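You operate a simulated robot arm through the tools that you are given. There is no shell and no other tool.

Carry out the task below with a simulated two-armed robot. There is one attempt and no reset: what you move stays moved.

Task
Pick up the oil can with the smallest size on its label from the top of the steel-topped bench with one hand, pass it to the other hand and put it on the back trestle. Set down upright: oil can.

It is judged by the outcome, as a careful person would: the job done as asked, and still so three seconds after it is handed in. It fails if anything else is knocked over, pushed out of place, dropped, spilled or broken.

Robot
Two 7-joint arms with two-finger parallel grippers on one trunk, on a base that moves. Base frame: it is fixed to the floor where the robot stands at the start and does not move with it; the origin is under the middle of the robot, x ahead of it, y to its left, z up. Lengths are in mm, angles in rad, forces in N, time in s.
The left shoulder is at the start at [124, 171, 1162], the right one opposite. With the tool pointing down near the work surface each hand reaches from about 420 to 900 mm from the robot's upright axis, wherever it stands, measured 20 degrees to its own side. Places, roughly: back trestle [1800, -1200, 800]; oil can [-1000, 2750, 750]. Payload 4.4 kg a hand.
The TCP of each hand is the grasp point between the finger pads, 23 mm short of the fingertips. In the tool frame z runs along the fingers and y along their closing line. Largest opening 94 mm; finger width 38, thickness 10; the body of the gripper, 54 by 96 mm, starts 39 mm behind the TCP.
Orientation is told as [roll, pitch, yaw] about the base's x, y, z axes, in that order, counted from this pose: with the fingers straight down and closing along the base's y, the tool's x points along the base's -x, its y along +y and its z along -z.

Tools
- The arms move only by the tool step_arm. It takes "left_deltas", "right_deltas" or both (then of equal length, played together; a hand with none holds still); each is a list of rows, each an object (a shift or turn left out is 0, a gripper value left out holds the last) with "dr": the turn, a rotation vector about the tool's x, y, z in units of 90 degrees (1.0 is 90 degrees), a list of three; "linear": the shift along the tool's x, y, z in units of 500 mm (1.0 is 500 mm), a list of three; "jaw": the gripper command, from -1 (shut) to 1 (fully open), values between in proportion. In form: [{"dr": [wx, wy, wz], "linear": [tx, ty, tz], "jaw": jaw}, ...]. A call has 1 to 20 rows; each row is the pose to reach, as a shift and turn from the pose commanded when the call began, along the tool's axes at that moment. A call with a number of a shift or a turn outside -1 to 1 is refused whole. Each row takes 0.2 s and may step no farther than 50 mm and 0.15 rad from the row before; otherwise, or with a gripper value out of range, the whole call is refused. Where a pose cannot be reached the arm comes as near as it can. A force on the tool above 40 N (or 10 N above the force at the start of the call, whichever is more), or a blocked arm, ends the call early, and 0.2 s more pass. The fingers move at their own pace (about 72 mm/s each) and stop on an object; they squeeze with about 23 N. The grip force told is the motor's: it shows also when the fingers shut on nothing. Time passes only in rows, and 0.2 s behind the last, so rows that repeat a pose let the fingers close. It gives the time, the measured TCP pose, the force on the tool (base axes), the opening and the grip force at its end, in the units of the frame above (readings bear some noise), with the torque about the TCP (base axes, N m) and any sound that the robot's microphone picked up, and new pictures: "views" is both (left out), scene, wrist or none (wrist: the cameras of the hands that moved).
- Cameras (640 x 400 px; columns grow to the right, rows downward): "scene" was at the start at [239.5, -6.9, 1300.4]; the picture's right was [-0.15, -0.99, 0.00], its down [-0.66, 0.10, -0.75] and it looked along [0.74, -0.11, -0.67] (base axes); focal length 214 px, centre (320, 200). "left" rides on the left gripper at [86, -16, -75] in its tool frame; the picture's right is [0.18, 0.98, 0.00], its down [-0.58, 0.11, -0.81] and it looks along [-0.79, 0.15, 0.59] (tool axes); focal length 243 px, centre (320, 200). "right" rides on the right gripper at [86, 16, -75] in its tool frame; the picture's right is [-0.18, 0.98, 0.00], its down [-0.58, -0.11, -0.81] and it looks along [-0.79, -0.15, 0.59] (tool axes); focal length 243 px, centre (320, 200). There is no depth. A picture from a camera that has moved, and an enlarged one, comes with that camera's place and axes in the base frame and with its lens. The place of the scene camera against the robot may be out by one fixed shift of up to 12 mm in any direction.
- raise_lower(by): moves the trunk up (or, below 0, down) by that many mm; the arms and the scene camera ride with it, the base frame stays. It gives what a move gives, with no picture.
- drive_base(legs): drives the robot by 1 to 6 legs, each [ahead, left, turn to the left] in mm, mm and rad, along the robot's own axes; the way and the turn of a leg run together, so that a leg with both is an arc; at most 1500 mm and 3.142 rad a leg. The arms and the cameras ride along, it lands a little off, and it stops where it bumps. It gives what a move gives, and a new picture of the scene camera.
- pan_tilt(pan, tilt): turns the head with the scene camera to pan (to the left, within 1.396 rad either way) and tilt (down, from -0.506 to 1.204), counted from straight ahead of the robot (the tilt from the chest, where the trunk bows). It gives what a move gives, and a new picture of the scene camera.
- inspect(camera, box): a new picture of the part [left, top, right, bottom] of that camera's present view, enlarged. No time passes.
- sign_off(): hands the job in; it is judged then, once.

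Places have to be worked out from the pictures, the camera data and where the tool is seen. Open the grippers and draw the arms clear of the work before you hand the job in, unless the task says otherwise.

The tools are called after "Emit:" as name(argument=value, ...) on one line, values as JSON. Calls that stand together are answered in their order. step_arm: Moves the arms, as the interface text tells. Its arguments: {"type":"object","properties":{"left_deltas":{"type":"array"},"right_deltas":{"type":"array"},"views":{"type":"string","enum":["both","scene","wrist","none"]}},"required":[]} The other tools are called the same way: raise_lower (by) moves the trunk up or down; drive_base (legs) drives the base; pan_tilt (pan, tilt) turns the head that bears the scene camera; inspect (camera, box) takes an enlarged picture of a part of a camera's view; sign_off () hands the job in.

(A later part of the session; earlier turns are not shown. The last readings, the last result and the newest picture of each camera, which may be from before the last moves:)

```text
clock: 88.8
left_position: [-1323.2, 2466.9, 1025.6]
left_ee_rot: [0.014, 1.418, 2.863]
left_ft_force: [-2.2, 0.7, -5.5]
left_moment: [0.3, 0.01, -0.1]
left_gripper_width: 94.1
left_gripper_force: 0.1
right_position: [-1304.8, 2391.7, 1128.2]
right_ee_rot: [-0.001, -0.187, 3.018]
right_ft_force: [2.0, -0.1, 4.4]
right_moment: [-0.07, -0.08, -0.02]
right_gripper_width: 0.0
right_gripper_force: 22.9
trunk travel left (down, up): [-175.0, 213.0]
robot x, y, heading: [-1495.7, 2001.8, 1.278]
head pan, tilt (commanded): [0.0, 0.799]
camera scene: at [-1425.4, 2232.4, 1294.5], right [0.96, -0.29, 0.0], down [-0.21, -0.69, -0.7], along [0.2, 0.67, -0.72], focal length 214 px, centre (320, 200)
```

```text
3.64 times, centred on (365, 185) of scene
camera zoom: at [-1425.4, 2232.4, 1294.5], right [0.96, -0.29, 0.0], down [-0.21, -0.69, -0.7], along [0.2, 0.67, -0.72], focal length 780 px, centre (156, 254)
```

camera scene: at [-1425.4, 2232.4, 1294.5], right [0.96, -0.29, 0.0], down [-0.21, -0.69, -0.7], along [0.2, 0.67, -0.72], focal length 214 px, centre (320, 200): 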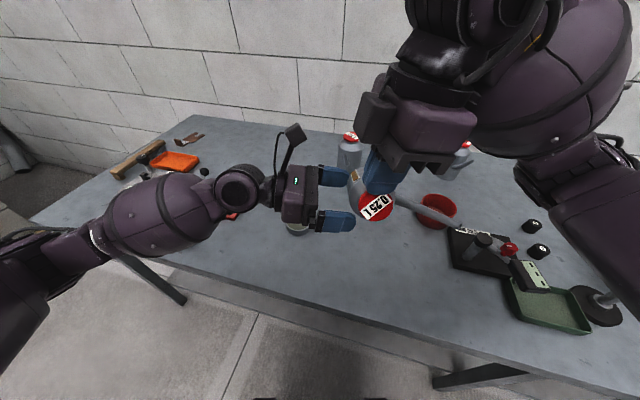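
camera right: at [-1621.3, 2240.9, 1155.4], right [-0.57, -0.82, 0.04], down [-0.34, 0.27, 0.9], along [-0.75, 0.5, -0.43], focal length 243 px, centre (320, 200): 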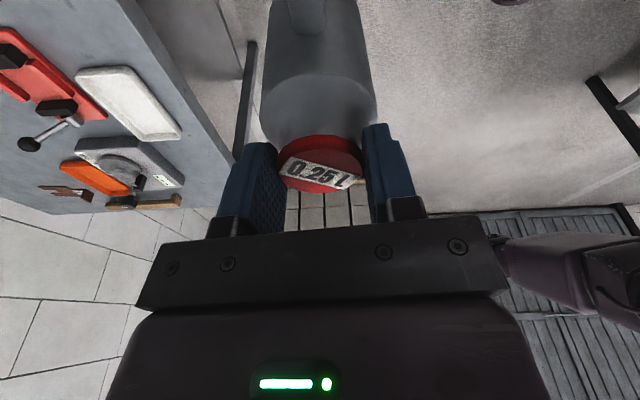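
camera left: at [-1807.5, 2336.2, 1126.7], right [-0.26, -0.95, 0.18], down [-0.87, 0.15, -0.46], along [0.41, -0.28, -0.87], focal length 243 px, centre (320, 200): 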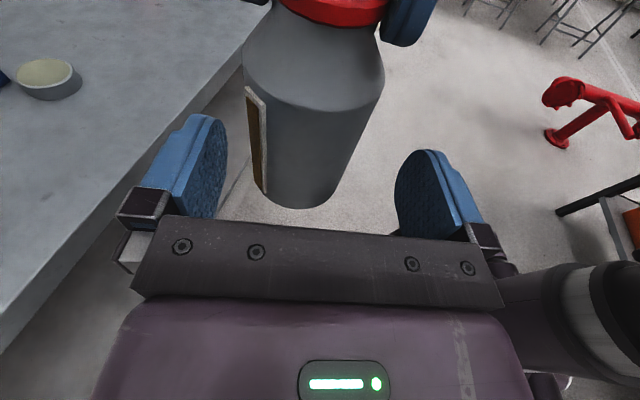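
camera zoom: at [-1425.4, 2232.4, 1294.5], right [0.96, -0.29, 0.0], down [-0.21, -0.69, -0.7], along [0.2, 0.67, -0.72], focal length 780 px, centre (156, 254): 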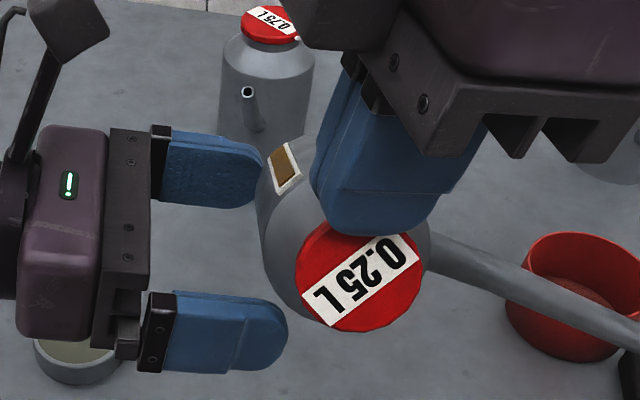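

The wedge survived the drive; the can is now above the bench with clear steel below. The small bowl is just ahead of the left palm, so I back off 35 mm to clear it before lowering.

Emit:
drive_base(legs=[[-35, 0, 0]])

Emit:
inspect(camera="scene", box=[230, 110, 500, 280])

```text
clock: 89.6
left_position: [-1334.4, 2432.1, 1025.6]
left_ee_rot: [0.005, 1.419, 2.855]
left_ft_force: [0.5, 0.7, -0.8]
left_moment: [0.02, 0.02, 0.03]
left_gripper_width: 94.0
left_gripper_force: 0.0
right_position: [-1314.9, 2356.8, 1129.4]
right_ee_rot: [-0.005, -0.185, 3.02]
right_ft_force: [0.9, 0.1, 0.5]
right_moment: [0.03, 0.0, -0.01]
right_gripper_width: 0.0
right_gripper_force: 23.4
trunk travel left (down, up): [-175.0, 213.0]
robot x, y, heading: [-1510.7, 1969.6, 1.274]
head pan, tilt (commanded): [0.0, 0.799]
camera scene: at [-1436.1, 2197.7, 1294.9], right [0.96, -0.29, 0.0], down [-0.21, -0.69, -0.7], along [0.2, 0.67, -0.72], focal length 214 px, centre (320, 200)
```

scene: 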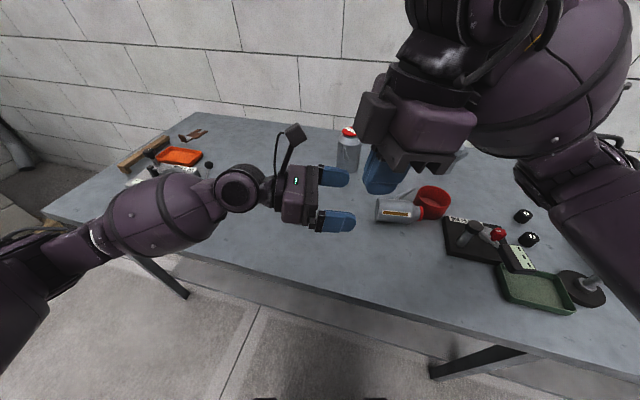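

```text
2.35 times, centred on (365, 195) of scene
camera zoom: at [-1436.1, 2197.7, 1294.9], right [0.96, -0.29, 0.0], down [-0.21, -0.69, -0.7], along [0.2, 0.67, -0.72], focal length 505 px, centre (214, 212)
```

zoom: 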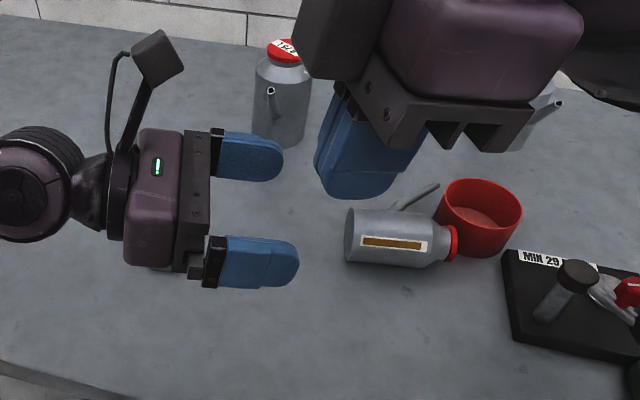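

The small backing motion dislodged the can: it dropped onto the bench and is now lying on its side, intact, lid toward the red cup (cup still upright and in place as far as I can tell). New plan: pick it with the left hand across the lower body, turn it upright with the wrist, then hand over to the right hand. First I move the right hand well clear to the right.

Emit:
step_arm(right_deltas=[{"dr": [0.0129, 0, 0.0686], "linear": [0.0345, 0.0034, -0.0094], "jaw": -1}, {"dr": [0.0257, 0, 0.1373], "linear": [0.069, 0.0068, -0.0187]}, {"dr": [0.0386, 0, 0.2059], "linear": [0.1036, 0.0102, -0.0281]}, {"dr": [0.0514, 0, 0.2746], "linear": [0.1381, 0.0137, -0.0374]}, {"dr": [0.0643, 0, 0.3432], "linear": [0.1726, 0.0171, -0.0468]}, {"dr": [0.0771, 0, 0.4119], "linear": [0.2072, 0.0205, -0.0561]}, {"dr": [0.09, 0, 0.4805], "linear": [0.2417, 0.0239, -0.0655]}, {"dr": [0.1029, 0, 0.5491], "linear": [0.2762, 0.0273, -0.0749]}, {"dr": [0.1157, 0, 0.6178], "linear": [0.3108, 0.0307, -0.0842]}, {"dr": [0.1286, 0, 0.6864], "linear": [0.3453, 0.0341, -0.0936]}, {"dr": [0.1414, 0, 0.7551], "linear": [0.3798, 0.0376, -0.1029]}, {"dr": [0.1543, 0, 0.8237], "linear": [0.4143, 0.041, -0.1123]}, {"dr": [0.1671, 0, 0.8924], "linear": [0.4489, 0.0444, -0.1216]}, {"dr": [0.18, 0, 0.961], "linear": [0.4834, 0.0478, -0.131], "jaw": -1}], views="both")

```text
clock: 92.6
left_position: [-1333.9, 2432.3, 1024.7]
left_ee_rot: [0.01, 1.419, 2.862]
left_ft_force: [0.5, -0.3, 0.1]
left_moment: [-0.01, 0.0, 0.01]
left_gripper_width: 94.0
left_gripper_force: 0.2
right_position: [-1068.9, 2302.8, 1149.2]
right_ee_rot: [0.001, -0.187, 1.483]
right_ft_force: [0.1, 1.0, 0.3]
right_moment: [0.03, -0.02, -0.01]
right_gripper_width: 0.0
right_gripper_force: 22.6
trunk travel left (down, up): [-175.0, 213.0]
robot x, y, heading: [-1508.8, 1970.0, 1.278]
head pan, tilt (commanded): [0.0, 0.799]
camera scene: at [-1435.7, 2198.4, 1294.7], right [0.96, -0.29, 0.0], down [-0.21, -0.69, -0.7], along [0.2, 0.67, -0.72], focal length 214 px, centre (320, 200)
camera right: at [-1093.9, 2204.9, 1204.5], right [-0.96, 0.27, 0.04], down [0.15, 0.41, 0.9], along [0.23, 0.87, -0.43], focal length 243 px, centre (320, 200)
```

scene: 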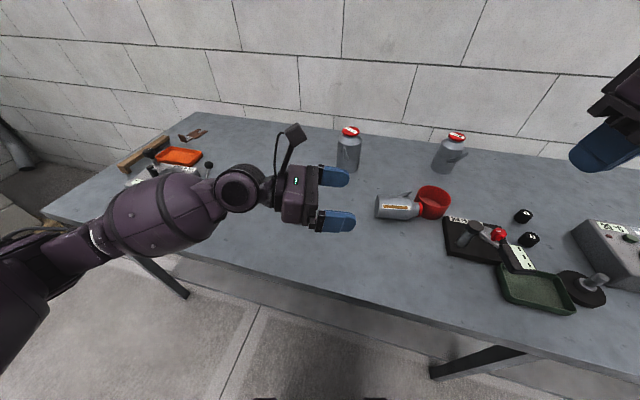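
right: 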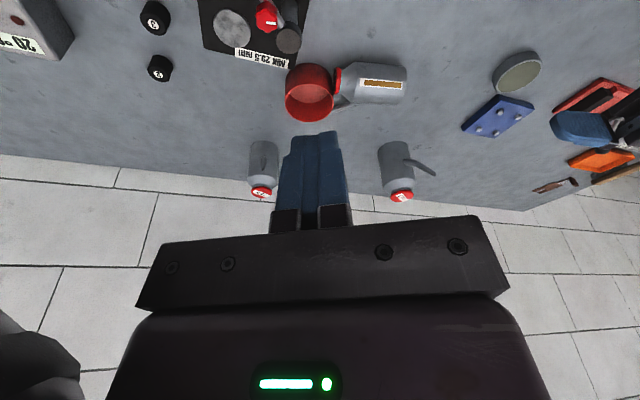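

The right hand is clear and everything else stands. I zoom in on the lying can from both cameras to fix its position and the spout's direction.

Emit:
inspect(camera="scene", box=[350, 165, 470, 240])

Emit:
inspect(camera="right", box=[260, 40, 460, 140])

```text
5.33 times, centred on (410, 202) of scene
camera zoom: at [-1435.7, 2198.4, 1294.7], right [0.96, -0.29, 0.0], down [-0.21, -0.69, -0.7], along [0.2, 0.67, -0.72], focal length 1144 px, centre (-160, 187)
```

zoom: 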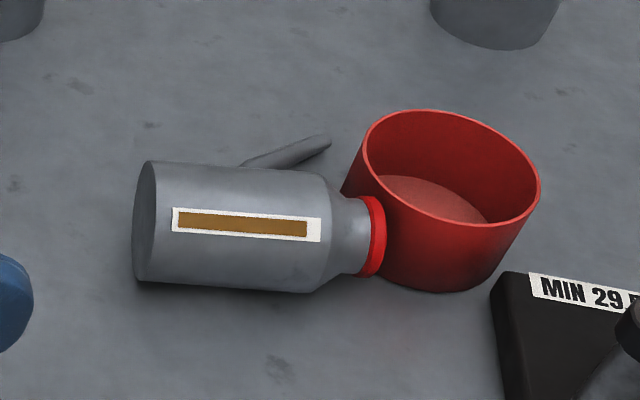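

```text
3.20 times, centred on (360, 90) of right
camera zoom: at [-1093.9, 2204.9, 1204.5], right [-0.96, 0.27, 0.04], down [0.15, 0.41, 0.9], along [0.23, 0.87, -0.43], focal length 776 px, centre (192, 552)
```

zoom: 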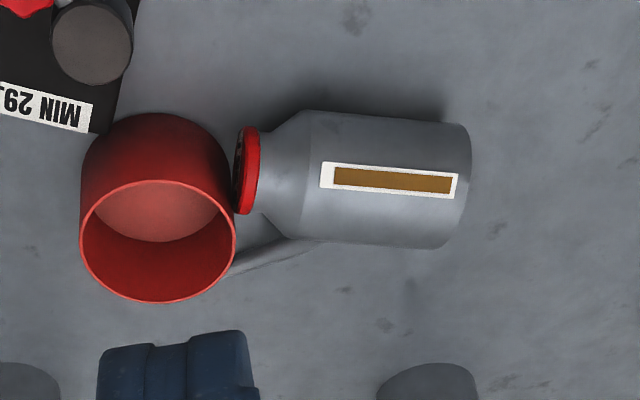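

The can lies along my left-right axis: bottom end near (-1168, 2533), lid near (-1056, 2496), centre height ≈ 830–840, with the spout emerging on the far side beyond ~45 mm from the bottom. I first turn the left hand to point straight down (closing fore-aft) at its present place, raising it a little, to test that this orientation is reachable.

Emit:
step_arm(left_deltas=[{"dr": [0, -0.07, 0], "linear": [0.0066, 0, -0.001], "jaw": 1}, {"dr": [0, -0.14, 0], "linear": [0.0132, 0, -0.002]}, {"dr": [0, -0.21, 0], "linear": [0.0198, 0, -0.003]}, {"dr": [0, -0.28, 0], "linear": [0.0264, 0, -0.004]}, {"dr": [0, -0.35, 0], "linear": [0.033, 0, -0.005]}, {"dr": [0, -0.42, 0], "linear": [0.0396, 0, -0.006]}, {"dr": [0, -0.49, 0], "linear": [0.0462, 0, -0.007]}, {"dr": [0, -0.56, 0], "linear": [0.0528, 0, -0.008]}, {"dr": [0, -0.63, 0], "linear": [0.0594, 0, -0.009]}, {"dr": [0, -0.7, 0], "linear": [0.066, 0, -0.01]}, {"dr": [0, -0.77, 0], "linear": [0.0726, 0, -0.011]}, {"dr": [0, -0.84, 0], "linear": [0.0792, 0, -0.012]}, {"dr": [0, -0.903, 0], "linear": [0.0792, 0, -0.012]}], views="both")

```text
clock: 95.4
left_position: [-1326.2, 2514.1, 1038.9]
left_ee_rot: [0.002, 0.004, 2.84]
left_ft_force: [-0.4, 0.5, -0.1]
left_moment: [-0.01, -0.02, 0.0]
left_gripper_width: 93.9
left_gripper_force: 0.1
left hand out of reach, approached as far as the arm can: row 9, 10, 11, 12, 13
right_position: [-1069.8, 2302.3, 1148.6]
right_ee_rot: [0.0, -0.186, 1.485]
right_ft_force: [-1.1, -0.8, 0.0]
right_moment: [0.0, 0.0, 0.0]
right_gripper_width: 0.0
right_gripper_force: 22.9
trunk travel left (down, up): [-175.0, 213.0]
robot x, y, heading: [-1509.3, 1970.0, 1.271]
head pan, tilt (commanded): [0.0, 0.799]
camera scene: at [-1435.9, 2198.4, 1294.7], right [0.96, -0.29, 0.0], down [-0.21, -0.69, -0.7], along [0.2, 0.67, -0.72], focal length 214 px, centre (320, 200)
camera left: at [-1237.9, 2503.4, 1113.9], right [-0.12, -0.99, 0.0], down [-0.59, 0.07, 0.8], along [-0.8, 0.09, -0.59], focal length 243 px, centre (320, 200)
```

scene: 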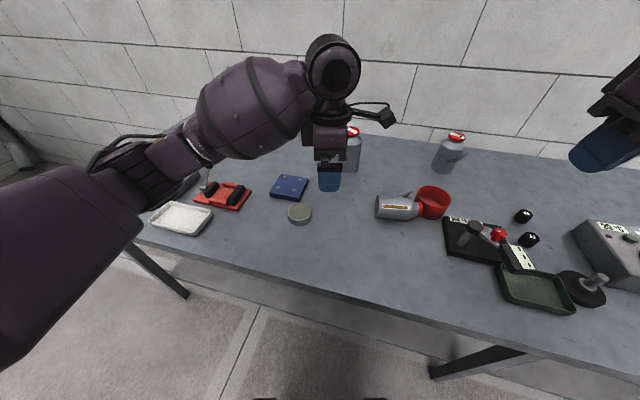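
left: 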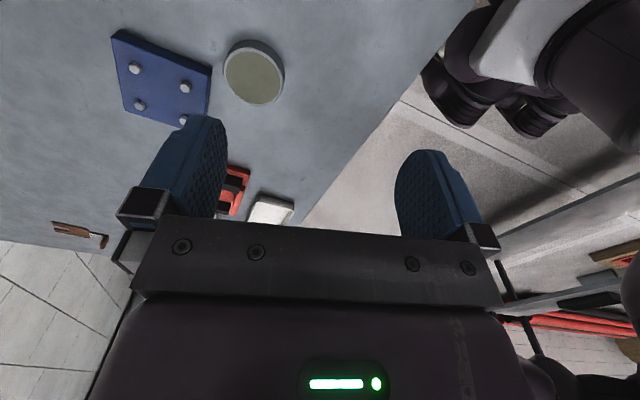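

The downward orientation is reachable but the arm shifted 80 mm ahead to achieve it. I now move over the can's lower body at a safe height and see whether it is reachable there.

Emit:
step_arm(left_deltas=[{"linear": [0.04, -0.016, 0]}, {"linear": [0.08, -0.032, 0]}, {"linear": [0.12, -0.048, 0]}, {"linear": [0.16, -0.064, 0]}, {"linear": [0.2, -0.08, 0]}, {"linear": [0.24, -0.096, 0.02]}, {"linear": [0.28, -0.112, 0.04]}, {"linear": [0.325, -0.127, 0.06]}], views="both")

```text
clock: 97.2
left_position: [-1149.7, 2527.1, 1012.9]
left_ee_rot: [0.0, -0.001, 2.85]
left_ft_force: [-0.2, 0.0, 0.6]
left_moment: [-0.02, -0.01, 0.06]
left_gripper_width: 94.1
left_gripper_force: 0.1
right_position: [-1068.0, 2302.2, 1148.8]
right_ee_rot: [0.001, -0.188, 1.485]
right_ft_force: [-0.1, -0.2, -0.2]
right_moment: [0.04, 0.05, 0.01]
right_gripper_width: 0.2
right_gripper_force: 23.4
trunk travel left (down, up): [-175.0, 213.0]
robot x, y, heading: [-1506.1, 1965.6, 1.277]
head pan, tilt (commanded): [0.0, 0.799]
camera scene: at [-1435.2, 2198.6, 1294.6], right [0.96, -0.29, 0.0], down [-0.21, -0.69, -0.7], along [0.2, 0.67, -0.72], focal length 214 px, centre (320, 200)
camera left: at [-1060.7, 2517.1, 1086.9], right [-0.11, -0.99, 0.0], down [-0.59, 0.06, 0.81], along [-0.8, 0.08, -0.59], focal length 243 px, centre (320, 200)
```

scene: 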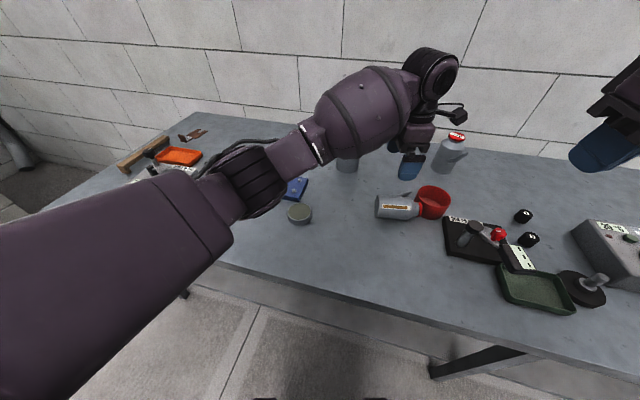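
left: 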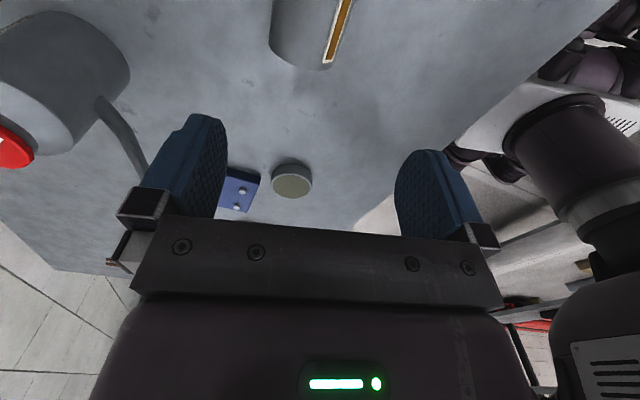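

Reached: the left hand is above the can's lower body. I zoom its camera to refine the can's fore-aft position before descending.

Emit:
inspect(camera="left", box=[230, 0, 390, 100])

Emit:
inspect(camera="scene", box=[350, 110, 480, 240])

Emit:
inspect(camera="right", box=[260, 0, 500, 150])

```text
4.00 times, centred on (310, 50) of left
camera zoom: at [-1060.7, 2517.1, 1086.9], right [-0.11, -0.99, 0.0], down [-0.59, 0.06, 0.81], along [-0.8, 0.08, -0.59], focal length 970 px, centre (360, 800)
```

zoom: 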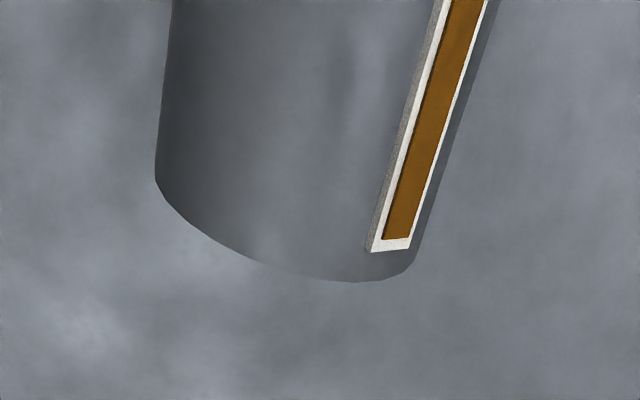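

```text
3.08 times, centred on (415, 175) of scene
camera zoom: at [-1435.2, 2198.6, 1294.6], right [0.96, -0.29, 0.0], down [-0.21, -0.69, -0.7], along [0.2, 0.67, -0.72], focal length 660 px, centre (28, 277)
```

zoom: 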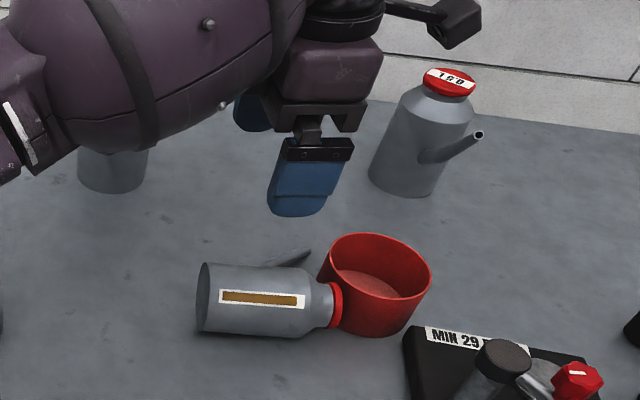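

```text
2.67 times, centred on (380, 75) of right
camera zoom: at [-1093.5, 2205.0, 1204.2], right [-0.96, 0.27, 0.04], down [0.15, 0.41, 0.9], along [0.22, 0.87, -0.43], focal length 647 px, centre (160, 533)
```

zoom: 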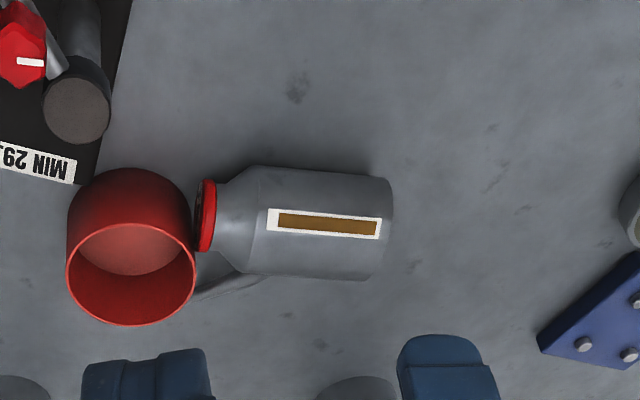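

All cameras agree once the can's centre height is set at 830 (bench ≈ 797): bottom centre near (-1168, 2545), axis turned about 5° from my right. I align the left hand (yaw, 10 mm ahead) and descend to z ≈ 900, still above the can.

Emit:
step_arm(left_deltas=[{"dr": [0, 0, 0.015], "linear": [-0.003, -0.006, 0.04]}, {"dr": [0, 0, 0.03], "linear": [-0.006, -0.011, 0.08]}, {"dr": [0, 0, 0.045], "linear": [-0.009, -0.016, 0.12]}, {"dr": [0, 0, 0.061], "linear": [-0.0116, -0.0206, 0.16]}, {"dr": [0, 0, 0.061], "linear": [-0.0116, -0.0206, 0.2]}, {"dr": [0, 0, 0.061], "linear": [-0.0116, -0.0206, 0.226]}, {"dr": [0, 0, 0.061], "linear": [-0.0116, -0.0206, 0.226]}], views="both")

Emit:
inspect(camera="right", box=[260, 0, 500, 150])

Emit:
inspect(camera="scene", box=[350, 130, 480, 240])

```text
clock: 98.8
left_position: [-1151.2, 2536.6, 896.2]
left_ee_rot: [0.002, 0.003, 2.755]
left_ft_force: [0.5, 0.1, -0.4]
left_moment: [0.01, -0.01, -0.01]
left_gripper_width: 94.1
left_gripper_force: 0.0
right_position: [-1069.1, 2302.0, 1148.4]
right_ee_rot: [-0.001, -0.188, 1.482]
right_ft_force: [-0.4, -0.2, -0.5]
right_moment: [0.02, 0.01, 0.01]
right_gripper_width: 0.0
right_gripper_force: 22.7
trunk travel left (down, up): [-175.0, 213.0]
robot x, y, heading: [-1510.6, 1971.0, 1.278]
head pan, tilt (commanded): [0.0, 0.799]
camera scene: at [-1435.9, 2198.7, 1294.6], right [0.96, -0.29, 0.0], down [-0.21, -0.69, -0.7], along [0.2, 0.67, -0.72], focal length 214 px, centre (320, 200)
camera left: at [-1065.0, 2519.0, 972.0], right [-0.2, -0.98, 0.0], down [-0.58, 0.12, 0.81], along [-0.79, 0.16, -0.59], focal length 243 px, centre (320, 200)
```

scene: 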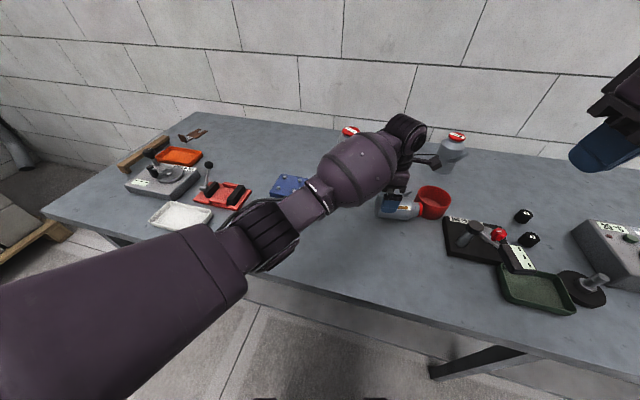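
left: 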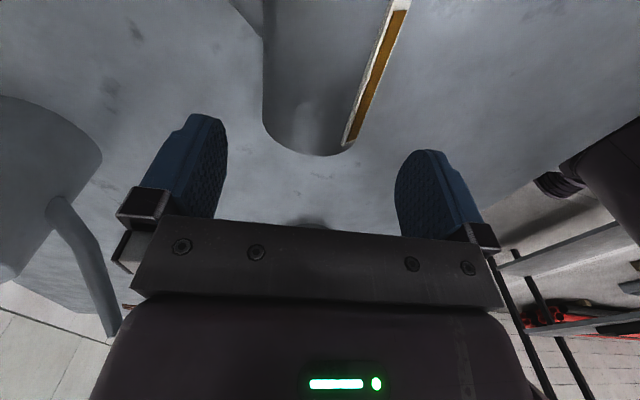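

```text
2.67 times, centred on (380, 75) of right
camera zoom: at [-1094.2, 2205.2, 1204.5], right [-0.96, 0.27, 0.03], down [0.15, 0.41, 0.9], along [0.22, 0.87, -0.43], focal length 647 px, centre (160, 533)
```

zoom: 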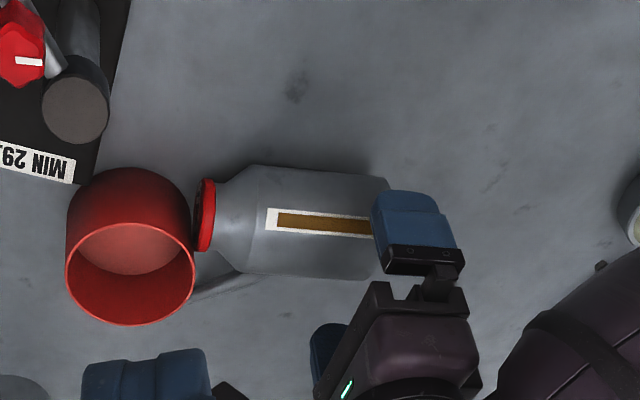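

```text
3.64 times, centred on (415, 185) of scene
camera zoom: at [-1435.9, 2198.7, 1294.6], right [0.96, -0.29, 0.0], down [-0.21, -0.69, -0.7], along [0.2, 0.67, -0.72], focal length 780 px, centre (-26, 254)
```

zoom: 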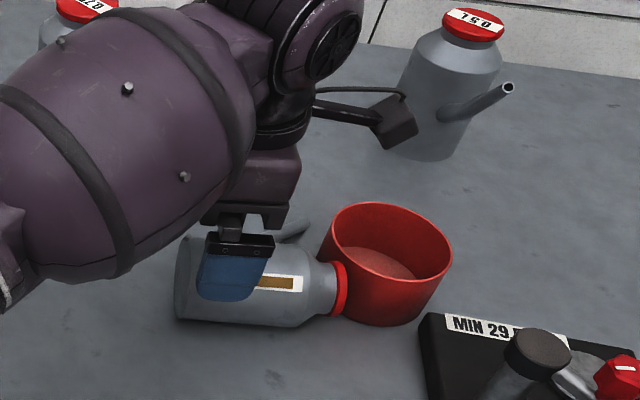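

The can sits centred between the open left fingers. I descend 58 mm so the fingers flank the lower body.

Emit:
step_arm(left_deltas=[{"linear": [0, 0, 0.03]}, {"linear": [0, 0, 0.06]}, {"linear": [0, 0, 0.09]}, {"linear": [0, 0, 0.1164]}, {"linear": [0, 0, 0.1164]}], views="wrist")

Emit:
inspect(camera="right", box=[260, 0, 500, 150])

Emit:
inspect(camera="scene", box=[350, 130, 480, 240])

```text
clock: 100.0
left_position: [-1155.9, 2541.2, 838.3]
left_ee_rot: [-0.001, -0.002, 2.763]
left_ft_force: [0.4, 0.3, -1.0]
left_moment: [-0.01, 0.02, 0.02]
left_gripper_width: 94.0
left_gripper_force: 0.3
right_position: [-1069.3, 2301.8, 1149.1]
right_ee_rot: [0.002, -0.188, 1.484]
right_ft_force: [0.4, 0.0, 0.2]
right_moment: [0.02, -0.01, 0.0]
right_gripper_width: 0.0
right_gripper_force: 22.9
trunk travel left (down, up): [-175.0, 213.0]
robot x, y, heading: [-1504.2, 1967.4, 1.281]
head pan, tilt (commanded): [0.0, 0.799]
camera left: at [-1068.2, 2524.5, 912.6], right [-0.19, -0.98, 0.0], down [-0.58, 0.11, 0.81], along [-0.79, 0.16, -0.59], focal length 243 px, centre (320, 200)
```

left: 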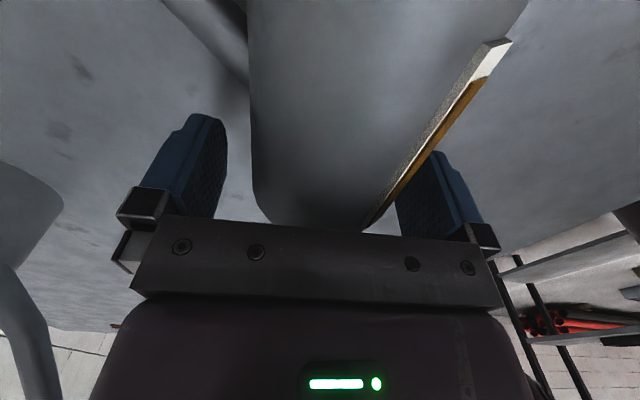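

```text
2.67 times, centred on (380, 75) of right
camera zoom: at [-1094.1, 2205.0, 1204.5], right [-0.96, 0.27, 0.03], down [0.15, 0.41, 0.9], along [0.22, 0.87, -0.43], focal length 647 px, centre (160, 533)
```

zoom: 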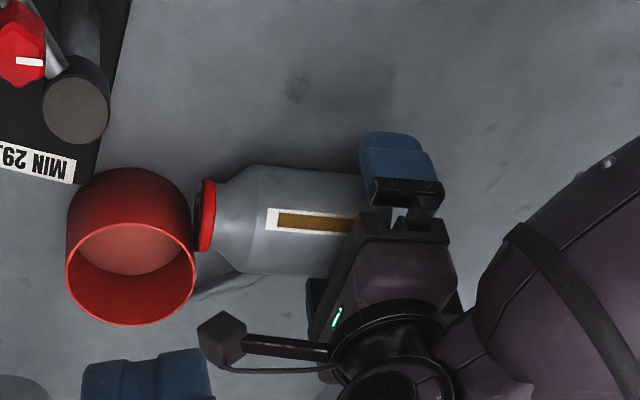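

```text
3.64 times, centred on (415, 185) of scene
camera zoom: at [-1435.7, 2198.6, 1294.7], right [0.96, -0.29, 0.0], down [-0.21, -0.69, -0.7], along [0.2, 0.67, -0.72], focal length 780 px, centre (-26, 254)
```

zoom: 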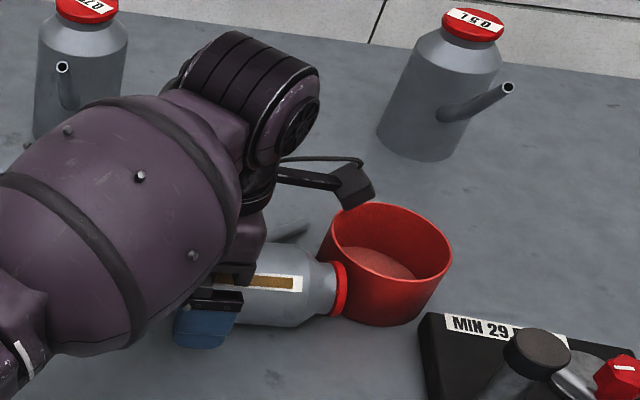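

The fingers straddle the lower body, spout clear of the front finger. I close the left jaws.

Emit:
step_arm(left_deltas=[{"jaw": 0.5}, {"jaw": 0.2}, {"jaw": -1}, {"jaw": -1}, {"jaw": -1}, {"jaw": -1}], views="wrist")

Emit:
inspect(camera="right", box=[260, 0, 500, 150])

```text
clock: 101.4
left_position: [-1153.7, 2541.1, 838.5]
left_ee_rot: [-0.003, -0.003, 2.762]
left_ft_force: [0.3, 1.8, 1.8]
left_moment: [0.13, 0.06, -0.02]
left_gripper_width: 62.8
left_gripper_force: 22.8
right_position: [-1069.3, 2301.2, 1148.0]
right_ee_rot: [0.0, -0.187, 1.485]
right_ft_force: [-0.4, 0.1, -0.2]
right_moment: [0.02, 0.01, 0.0]
right_gripper_width: 0.0
right_gripper_force: 23.0
trunk travel left (down, up): [-175.0, 213.0]
robot x, y, heading: [-1505.7, 1971.9, 1.278]
head pan, tilt (commanded): [0.0, 0.799]
camera left: at [-1068.1, 2524.3, 912.7], right [-0.19, -0.98, 0.0], down [-0.58, 0.11, 0.81], along [-0.79, 0.16, -0.59], focal length 243 px, centre (320, 200)
```

left: 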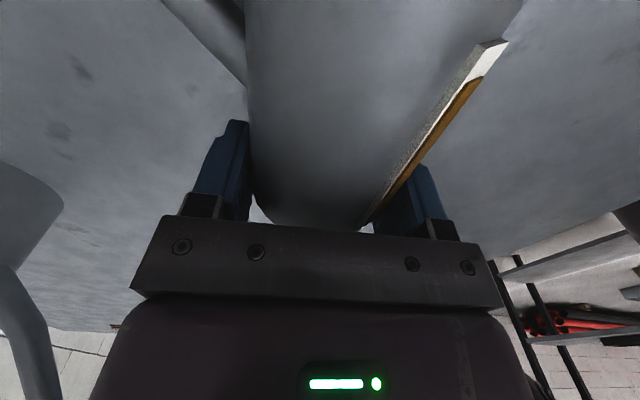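

```text
2.67 times, centred on (380, 75) of right
camera zoom: at [-1094.2, 2205.2, 1204.5], right [-0.96, 0.27, 0.03], down [0.15, 0.41, 0.9], along [0.22, 0.87, -0.43], focal length 647 px, centre (160, 533)
```

zoom: 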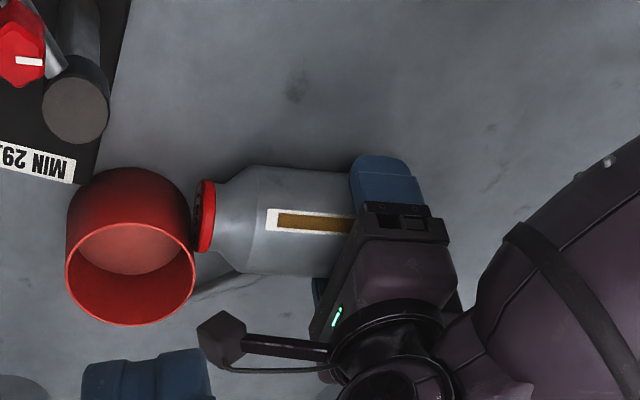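

Gripped at 62.8 mm with 22.8 N. I slide it gently left, away from the cup, while lifting, then raise it about 100 mm.

Emit:
step_arm(left_deltas=[{"linear": [-0.012, 0, -0.006]}, {"linear": [-0.03, 0, -0.014]}, {"linear": [-0.06, 0, -0.03]}, {"linear": [-0.08, 0, -0.06]}, {"linear": [-0.1, 0, -0.1]}, {"linear": [-0.1, 0, -0.15]}, {"linear": [-0.1, 0, -0.2]}, {"linear": [-0.1, 0, -0.2]}], views="both")

Emit:
inspect(camera="scene", box=[320, 110, 480, 230])

Emit:
inspect(camera="right", box=[200, 0, 520, 200])

```text
clock: 103.2
left_position: [-1198.2, 2554.6, 939.6]
left_ee_rot: [0.002, 0.001, 2.753]
left_ft_force: [-0.4, 0.8, -2.2]
left_moment: [0.07, 0.1, -0.01]
left_gripper_width: 62.7
left_gripper_force: 23.2
right_position: [-1070.1, 2302.7, 1149.0]
right_ee_rot: [0.0, -0.187, 1.482]
right_ft_force: [-0.5, 0.5, 0.4]
right_moment: [0.03, -0.03, -0.02]
right_gripper_width: 0.0
right_gripper_force: 23.1
trunk travel left (down, up): [-175.0, 213.0]
robot x, y, heading: [-1503.9, 1969.6, 1.275]
head pan, tilt (commanded): [0.0, 0.799]
camera scene: at [-1435.7, 2199.3, 1294.4], right [0.96, -0.29, 0.0], down [-0.21, -0.69, -0.7], along [0.2, 0.67, -0.72], focal length 214 px, centre (320, 200)
camera left: at [-1112.2, 2537.5, 1014.2], right [-0.2, -0.98, 0.0], down [-0.58, 0.12, 0.81], along [-0.79, 0.16, -0.59], focal length 243 px, centre (320, 200)
```

scene: 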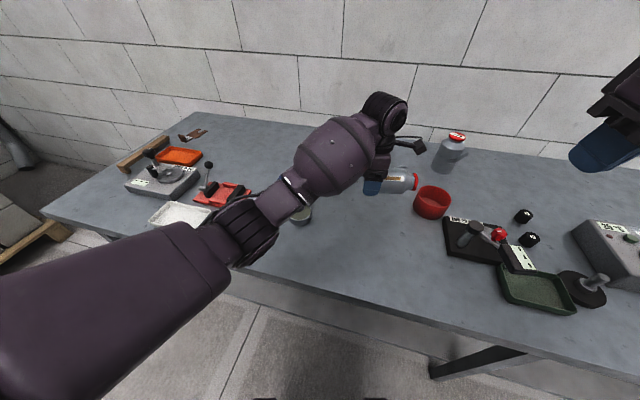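
left: 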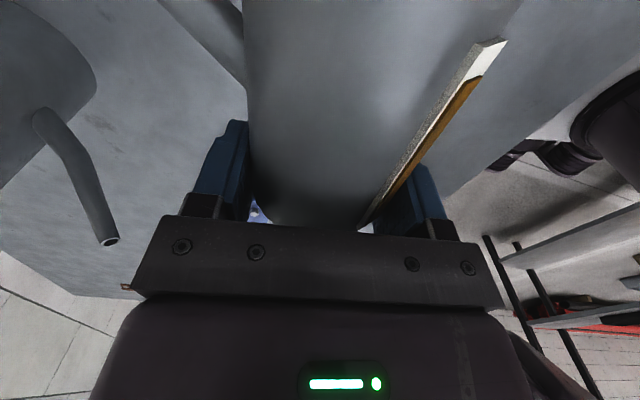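

```text
3.33 times, centred on (400, 170) of scene
camera zoom: at [-1435.7, 2199.3, 1294.4], right [0.96, -0.29, 0.0], down [-0.21, -0.69, -0.7], along [0.2, 0.67, -0.72], focal length 715 px, centre (53, 300)
```

zoom: 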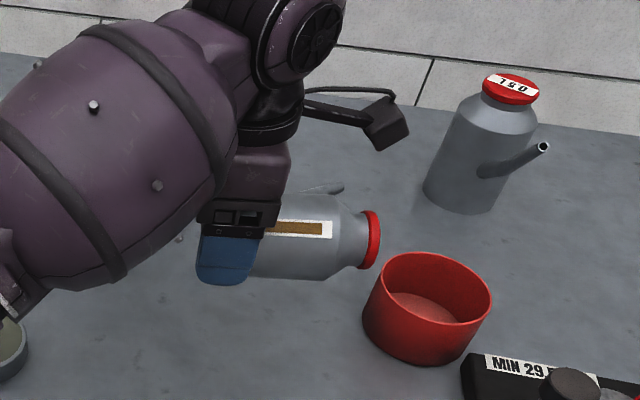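

```text
2.00 times, centred on (360, 100) of right
camera zoom: at [-1094.0, 2205.7, 1204.1], right [-0.96, 0.27, 0.03], down [0.15, 0.41, 0.9], along [0.22, 0.87, -0.43], focal length 485 px, centre (240, 400)
```

zoom: 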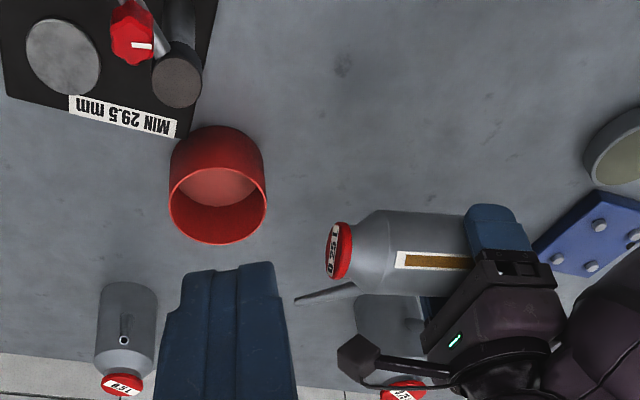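

The can is held firmly and level, clear of the cup. I raise it another 110 mm and bring it slightly left before turning it upright.

Emit:
step_arm(left_deltas=[{"linear": [-0.02, 0.002, -0.037]}, {"linear": [-0.04, 0.0035, -0.073]}, {"linear": [-0.06, 0.0053, -0.11]}, {"linear": [-0.08, 0.007, -0.147]}, {"linear": [-0.1, 0.009, -0.183]}, {"linear": [-0.1195, 0.0106, -0.22]}, {"linear": [-0.1195, 0.0106, -0.22]}], views="scene")

```text
clock: 104.8
left_position: [-1254.4, 2576.7, 1047.8]
left_ee_rot: [0.003, 0.0, 2.755]
left_ft_force: [0.2, 0.3, -3.3]
left_moment: [0.01, 0.13, 0.0]
left_gripper_width: 62.5
left_gripper_force: 23.4
right_position: [-1068.7, 2304.6, 1148.0]
right_ee_rot: [0.001, -0.188, 1.484]
right_ft_force: [-0.2, 0.4, -0.5]
right_moment: [-0.02, 0.0, 0.0]
right_gripper_width: 0.0
right_gripper_force: 22.7
trunk travel left (down, up): [-175.0, 213.0]
robot x, y, heading: [-1506.6, 1969.5, 1.277]
head pan, tilt (commanded): [0.0, 0.799]
camera scene: at [-1435.4, 2199.3, 1294.4], right [0.96, -0.29, 0.0], down [-0.21, -0.69, -0.7], along [0.2, 0.67, -0.72], focal length 214 px, centre (320, 200)
```

scene: 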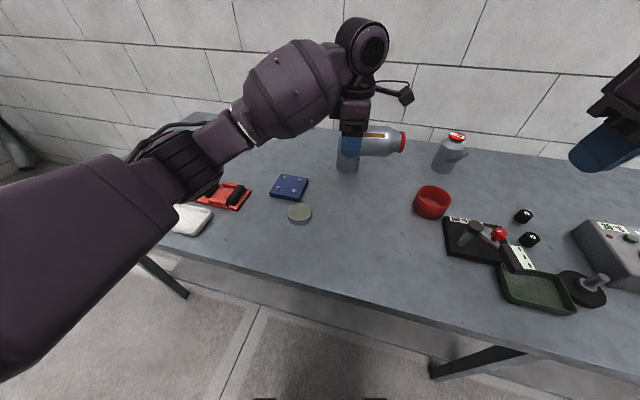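

Clear of everything. Now I rotate the left wrist 90° about the closing axis so the fingers point right and the can comes upright, drawing the hand back toward me in the second half.

Emit:
step_arm(left_deltas=[{"dr": [0, 0.08, 0]}, {"dr": [0, 0.16, 0]}, {"dr": [0, 0.24, 0], "linear": [0.001, 0.01, 0]}, {"dr": [0, 0.32, 0], "linear": [0.002, 0.025, 0]}, {"dr": [0, 0.4, 0], "linear": [0.004, 0.045, 0]}, {"dr": [0, 0.48, 0], "linear": [0.006, 0.065, 0]}, {"dr": [0, 0.56, 0], "linear": [0.008, 0.09, 0]}, {"dr": [0, 0.64, 0], "linear": [0.01, 0.115, 0]}, {"dr": [0, 0.72, 0], "linear": [0.0125, 0.14, 0]}, {"dr": [0, 0.8, 0], "linear": [0.015, 0.165, 0]}, {"dr": [0, 0.87, 0], "linear": [0.0175, 0.19, 0]}, {"dr": [0, 0.94, 0], "linear": [0.02, 0.21, 0]}, {"dr": [0, 1.0, 0], "linear": [0.0202, 0.2271, 0]}, {"dr": [0, 1.0, 0], "linear": [0.0202, 0.2271, 0]}], views="both")

Emit:
inspect(camera="scene", box=[260, 100, 440, 235])

```text
clock: 107.8
left_position: [-1286.4, 2464.6, 1048.6]
left_ee_rot: [2.619, 1.568, -0.908]
left_ft_force: [-0.1, -0.5, -2.7]
left_moment: [0.0, 0.02, 0.04]
left_gripper_width: 62.6
left_gripper_force: 22.6
right_position: [-1070.6, 2302.2, 1147.9]
right_ee_rot: [-0.001, -0.187, 1.483]
right_ft_force: [-0.1, -0.4, 0.6]
right_moment: [0.03, 0.01, -0.02]
right_gripper_width: 0.0
right_gripper_force: 22.9
trunk travel left (down, up): [-175.0, 213.0]
robot x, y, heading: [-1511.0, 1968.9, 1.28]
head pan, tilt (commanded): [0.0, 0.799]
camera scene: at [-1435.7, 2199.0, 1294.6], right [0.96, -0.29, 0.0], down [-0.21, -0.69, -0.7], along [0.2, 0.67, -0.72], focal length 214 px, centre (320, 200)
camera left: at [-1349.8, 2508.8, 1135.0], right [-0.37, -0.91, 0.19], down [-0.79, 0.2, -0.58], along [0.49, -0.36, -0.79], focal length 243 px, centre (320, 200)
```

scene: 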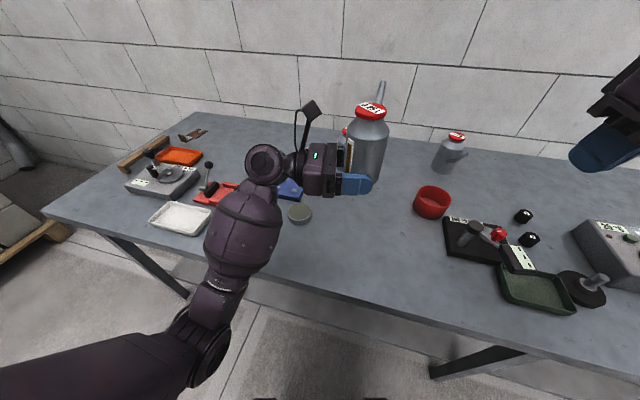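
left: 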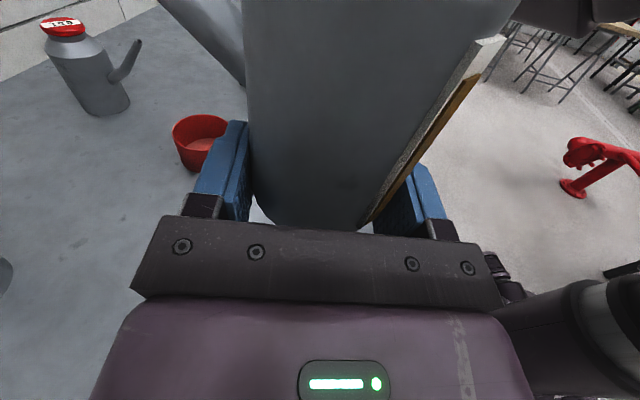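

```text
2.96 times, centred on (350, 168) of scene
camera zoom: at [-1435.7, 2199.0, 1294.6], right [0.96, -0.29, 0.0], down [-0.21, -0.69, -0.7], along [0.2, 0.67, -0.72], focal length 636 px, centre (231, 296)
```

zoom: 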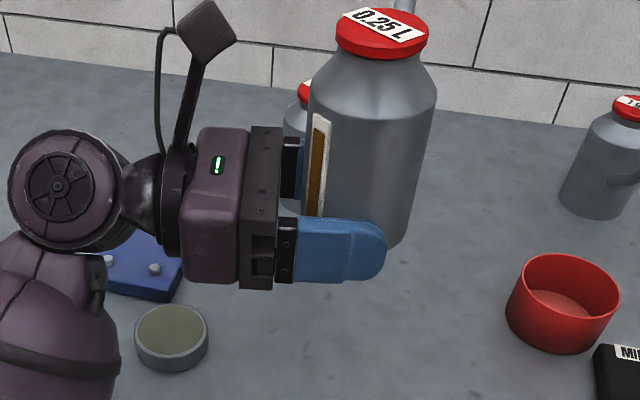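

The can is upright in the left hand, spout pointing away, lid top at about z 1157. Now the hand-over: I straighten the right hand (vertical, yaw ≈ 20° so one pad meets the flat gauge), raise it and open it to about 86 mm.

Emit:
step_arm(right_deltas=[{"dr": [0, 0.03, -0.023], "linear": [-0.0076, 0, -0.04], "jaw": 0.83}, {"dr": [0, 0.06, -0.046], "linear": [-0.0153, 0, -0.08], "jaw": 0.83}, {"dr": [0, 0.09, -0.069], "linear": [-0.023, 0, -0.12], "jaw": 0.83}, {"dr": [0, 0.119, -0.092], "linear": [-0.0305, 0, -0.161], "jaw": 0.83}, {"dr": [0, 0.119, -0.092], "linear": [-0.0305, 0, -0.161], "jaw": 0.83}], views="scene")

```text
clock: 109.0
left_position: [-1286.7, 2466.1, 1048.2]
left_ee_rot: [1.906, 1.569, -1.621]
left_ft_force: [-0.7, -0.2, -2.9]
left_moment: [0.02, 0.03, 0.04]
left_gripper_width: 62.6
left_gripper_force: 22.9
right_position: [-1069.4, 2303.6, 1231.1]
right_ee_rot: [-0.014, 0.002, 1.627]
right_ft_force: [-0.2, 0.5, 0.7]
right_moment: [0.0, -0.01, 0.01]
right_gripper_width: 85.9
right_gripper_force: 0.1
trunk travel left (down, up): [-175.0, 213.0]
robot x, y, heading: [-1506.5, 1969.3, 1.278]
head pan, tilt (commanded): [0.0, 0.799]
camera scene: at [-1435.4, 2199.3, 1294.4], right [0.96, -0.29, 0.0], down [-0.21, -0.69, -0.7], along [0.2, 0.67, -0.72], focal length 214 px, centre (320, 200)
```

scene: 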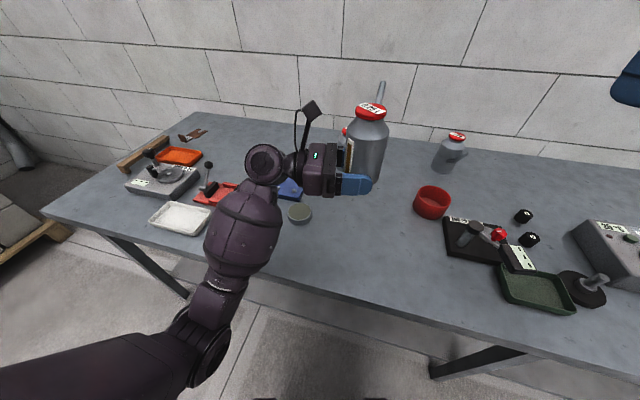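

The right hand is vertical at yaw 20°, open to 86 mm. I bring it over the can at z ≈ 1231 (fingertips 50 mm above the lid) and check its camera.

Emit:
step_arm(right_deltas=[{"linear": [-0.0425, 0.0506, 0]}, {"linear": [-0.085, 0.1012, 0]}, {"linear": [-0.1275, 0.1518, 0]}, {"linear": [-0.17, 0.2024, 0]}, {"linear": [-0.2125, 0.253, 0]}, {"linear": [-0.255, 0.3036, 0]}, {"linear": [-0.2975, 0.3542, 0]}, {"linear": [-0.34, 0.4048, 0]}, {"linear": [-0.34, 0.4048, 0]}], views="both")

Emit:
inspect(camera="right", box=[200, 0, 440, 150])

Emit:
inspect(camera="scene", box=[260, 60, 440, 220])

```text
clock: 111.0
left_position: [-1287.4, 2465.2, 1049.1]
left_ee_rot: [2.038, 1.569, -1.489]
left_ft_force: [0.3, -0.7, -3.0]
left_moment: [0.04, 0.05, 0.01]
left_gripper_width: 62.4
left_gripper_force: 23.6
right_position: [-1281.2, 2461.9, 1227.0]
right_ee_rot: [-0.013, -0.001, 1.626]
right_ft_force: [-0.1, 0.2, 0.2]
right_moment: [0.0, -0.02, 0.01]
right_gripper_width: 86.4
right_gripper_force: 0.0
trunk travel left (down, up): [-175.0, 213.0]
robot x, y, heading: [-1506.5, 1967.3, 1.279]
head pan, tilt (commanded): [0.0, 0.799]
camera scene: at [-1435.4, 2198.6, 1294.7], right [0.96, -0.29, 0.0], down [-0.21, -0.69, -0.7], along [0.2, 0.67, -0.72], focal length 214 px, centre (320, 200)
camera right: at [-1292.8, 2375.5, 1299.7], right [-0.99, 0.13, -0.01], down [0.07, 0.59, 0.81], along [0.11, 0.8, -0.59], focal length 243 px, centre (320, 200)
```

scene: 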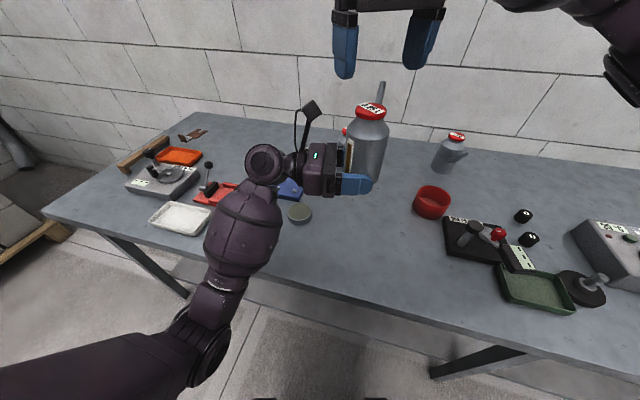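
right: 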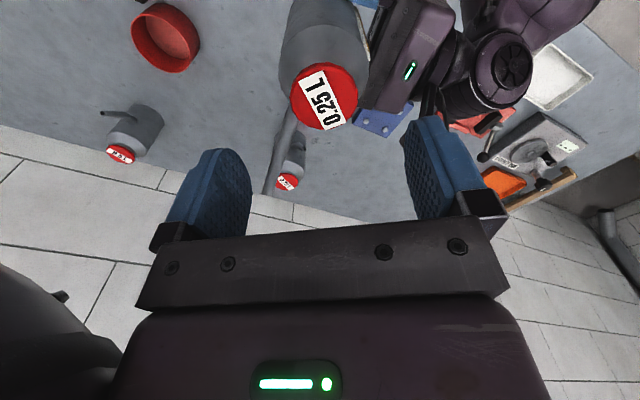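

```text
2.67 times, centred on (320, 75) of right
camera zoom: at [-1292.8, 2375.5, 1299.7], right [-0.99, 0.13, -0.01], down [0.07, 0.59, 0.81], along [0.11, 0.8, -0.59], focal length 647 px, centre (320, 533)
```

zoom: 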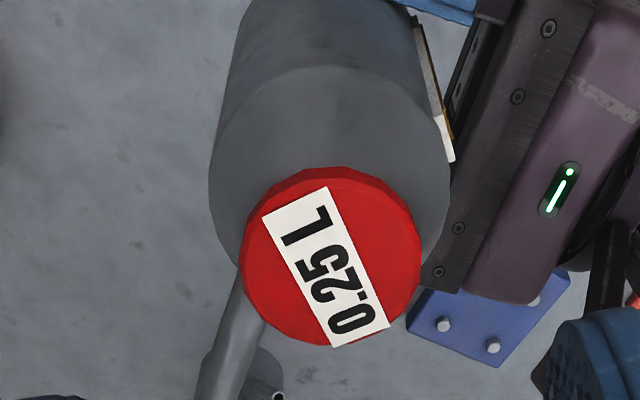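

```text
2.50 times, centred on (350, 140) of scene
camera zoom: at [-1435.4, 2198.6, 1294.7], right [0.96, -0.29, 0.0], down [-0.21, -0.69, -0.7], along [0.2, 0.67, -0.72], focal length 536 px, centre (245, 350)
```

zoom: 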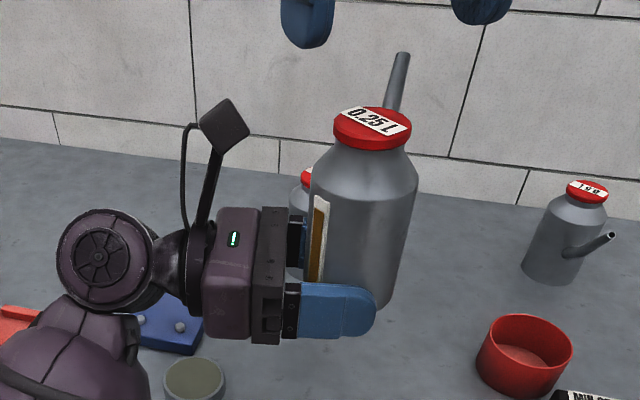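

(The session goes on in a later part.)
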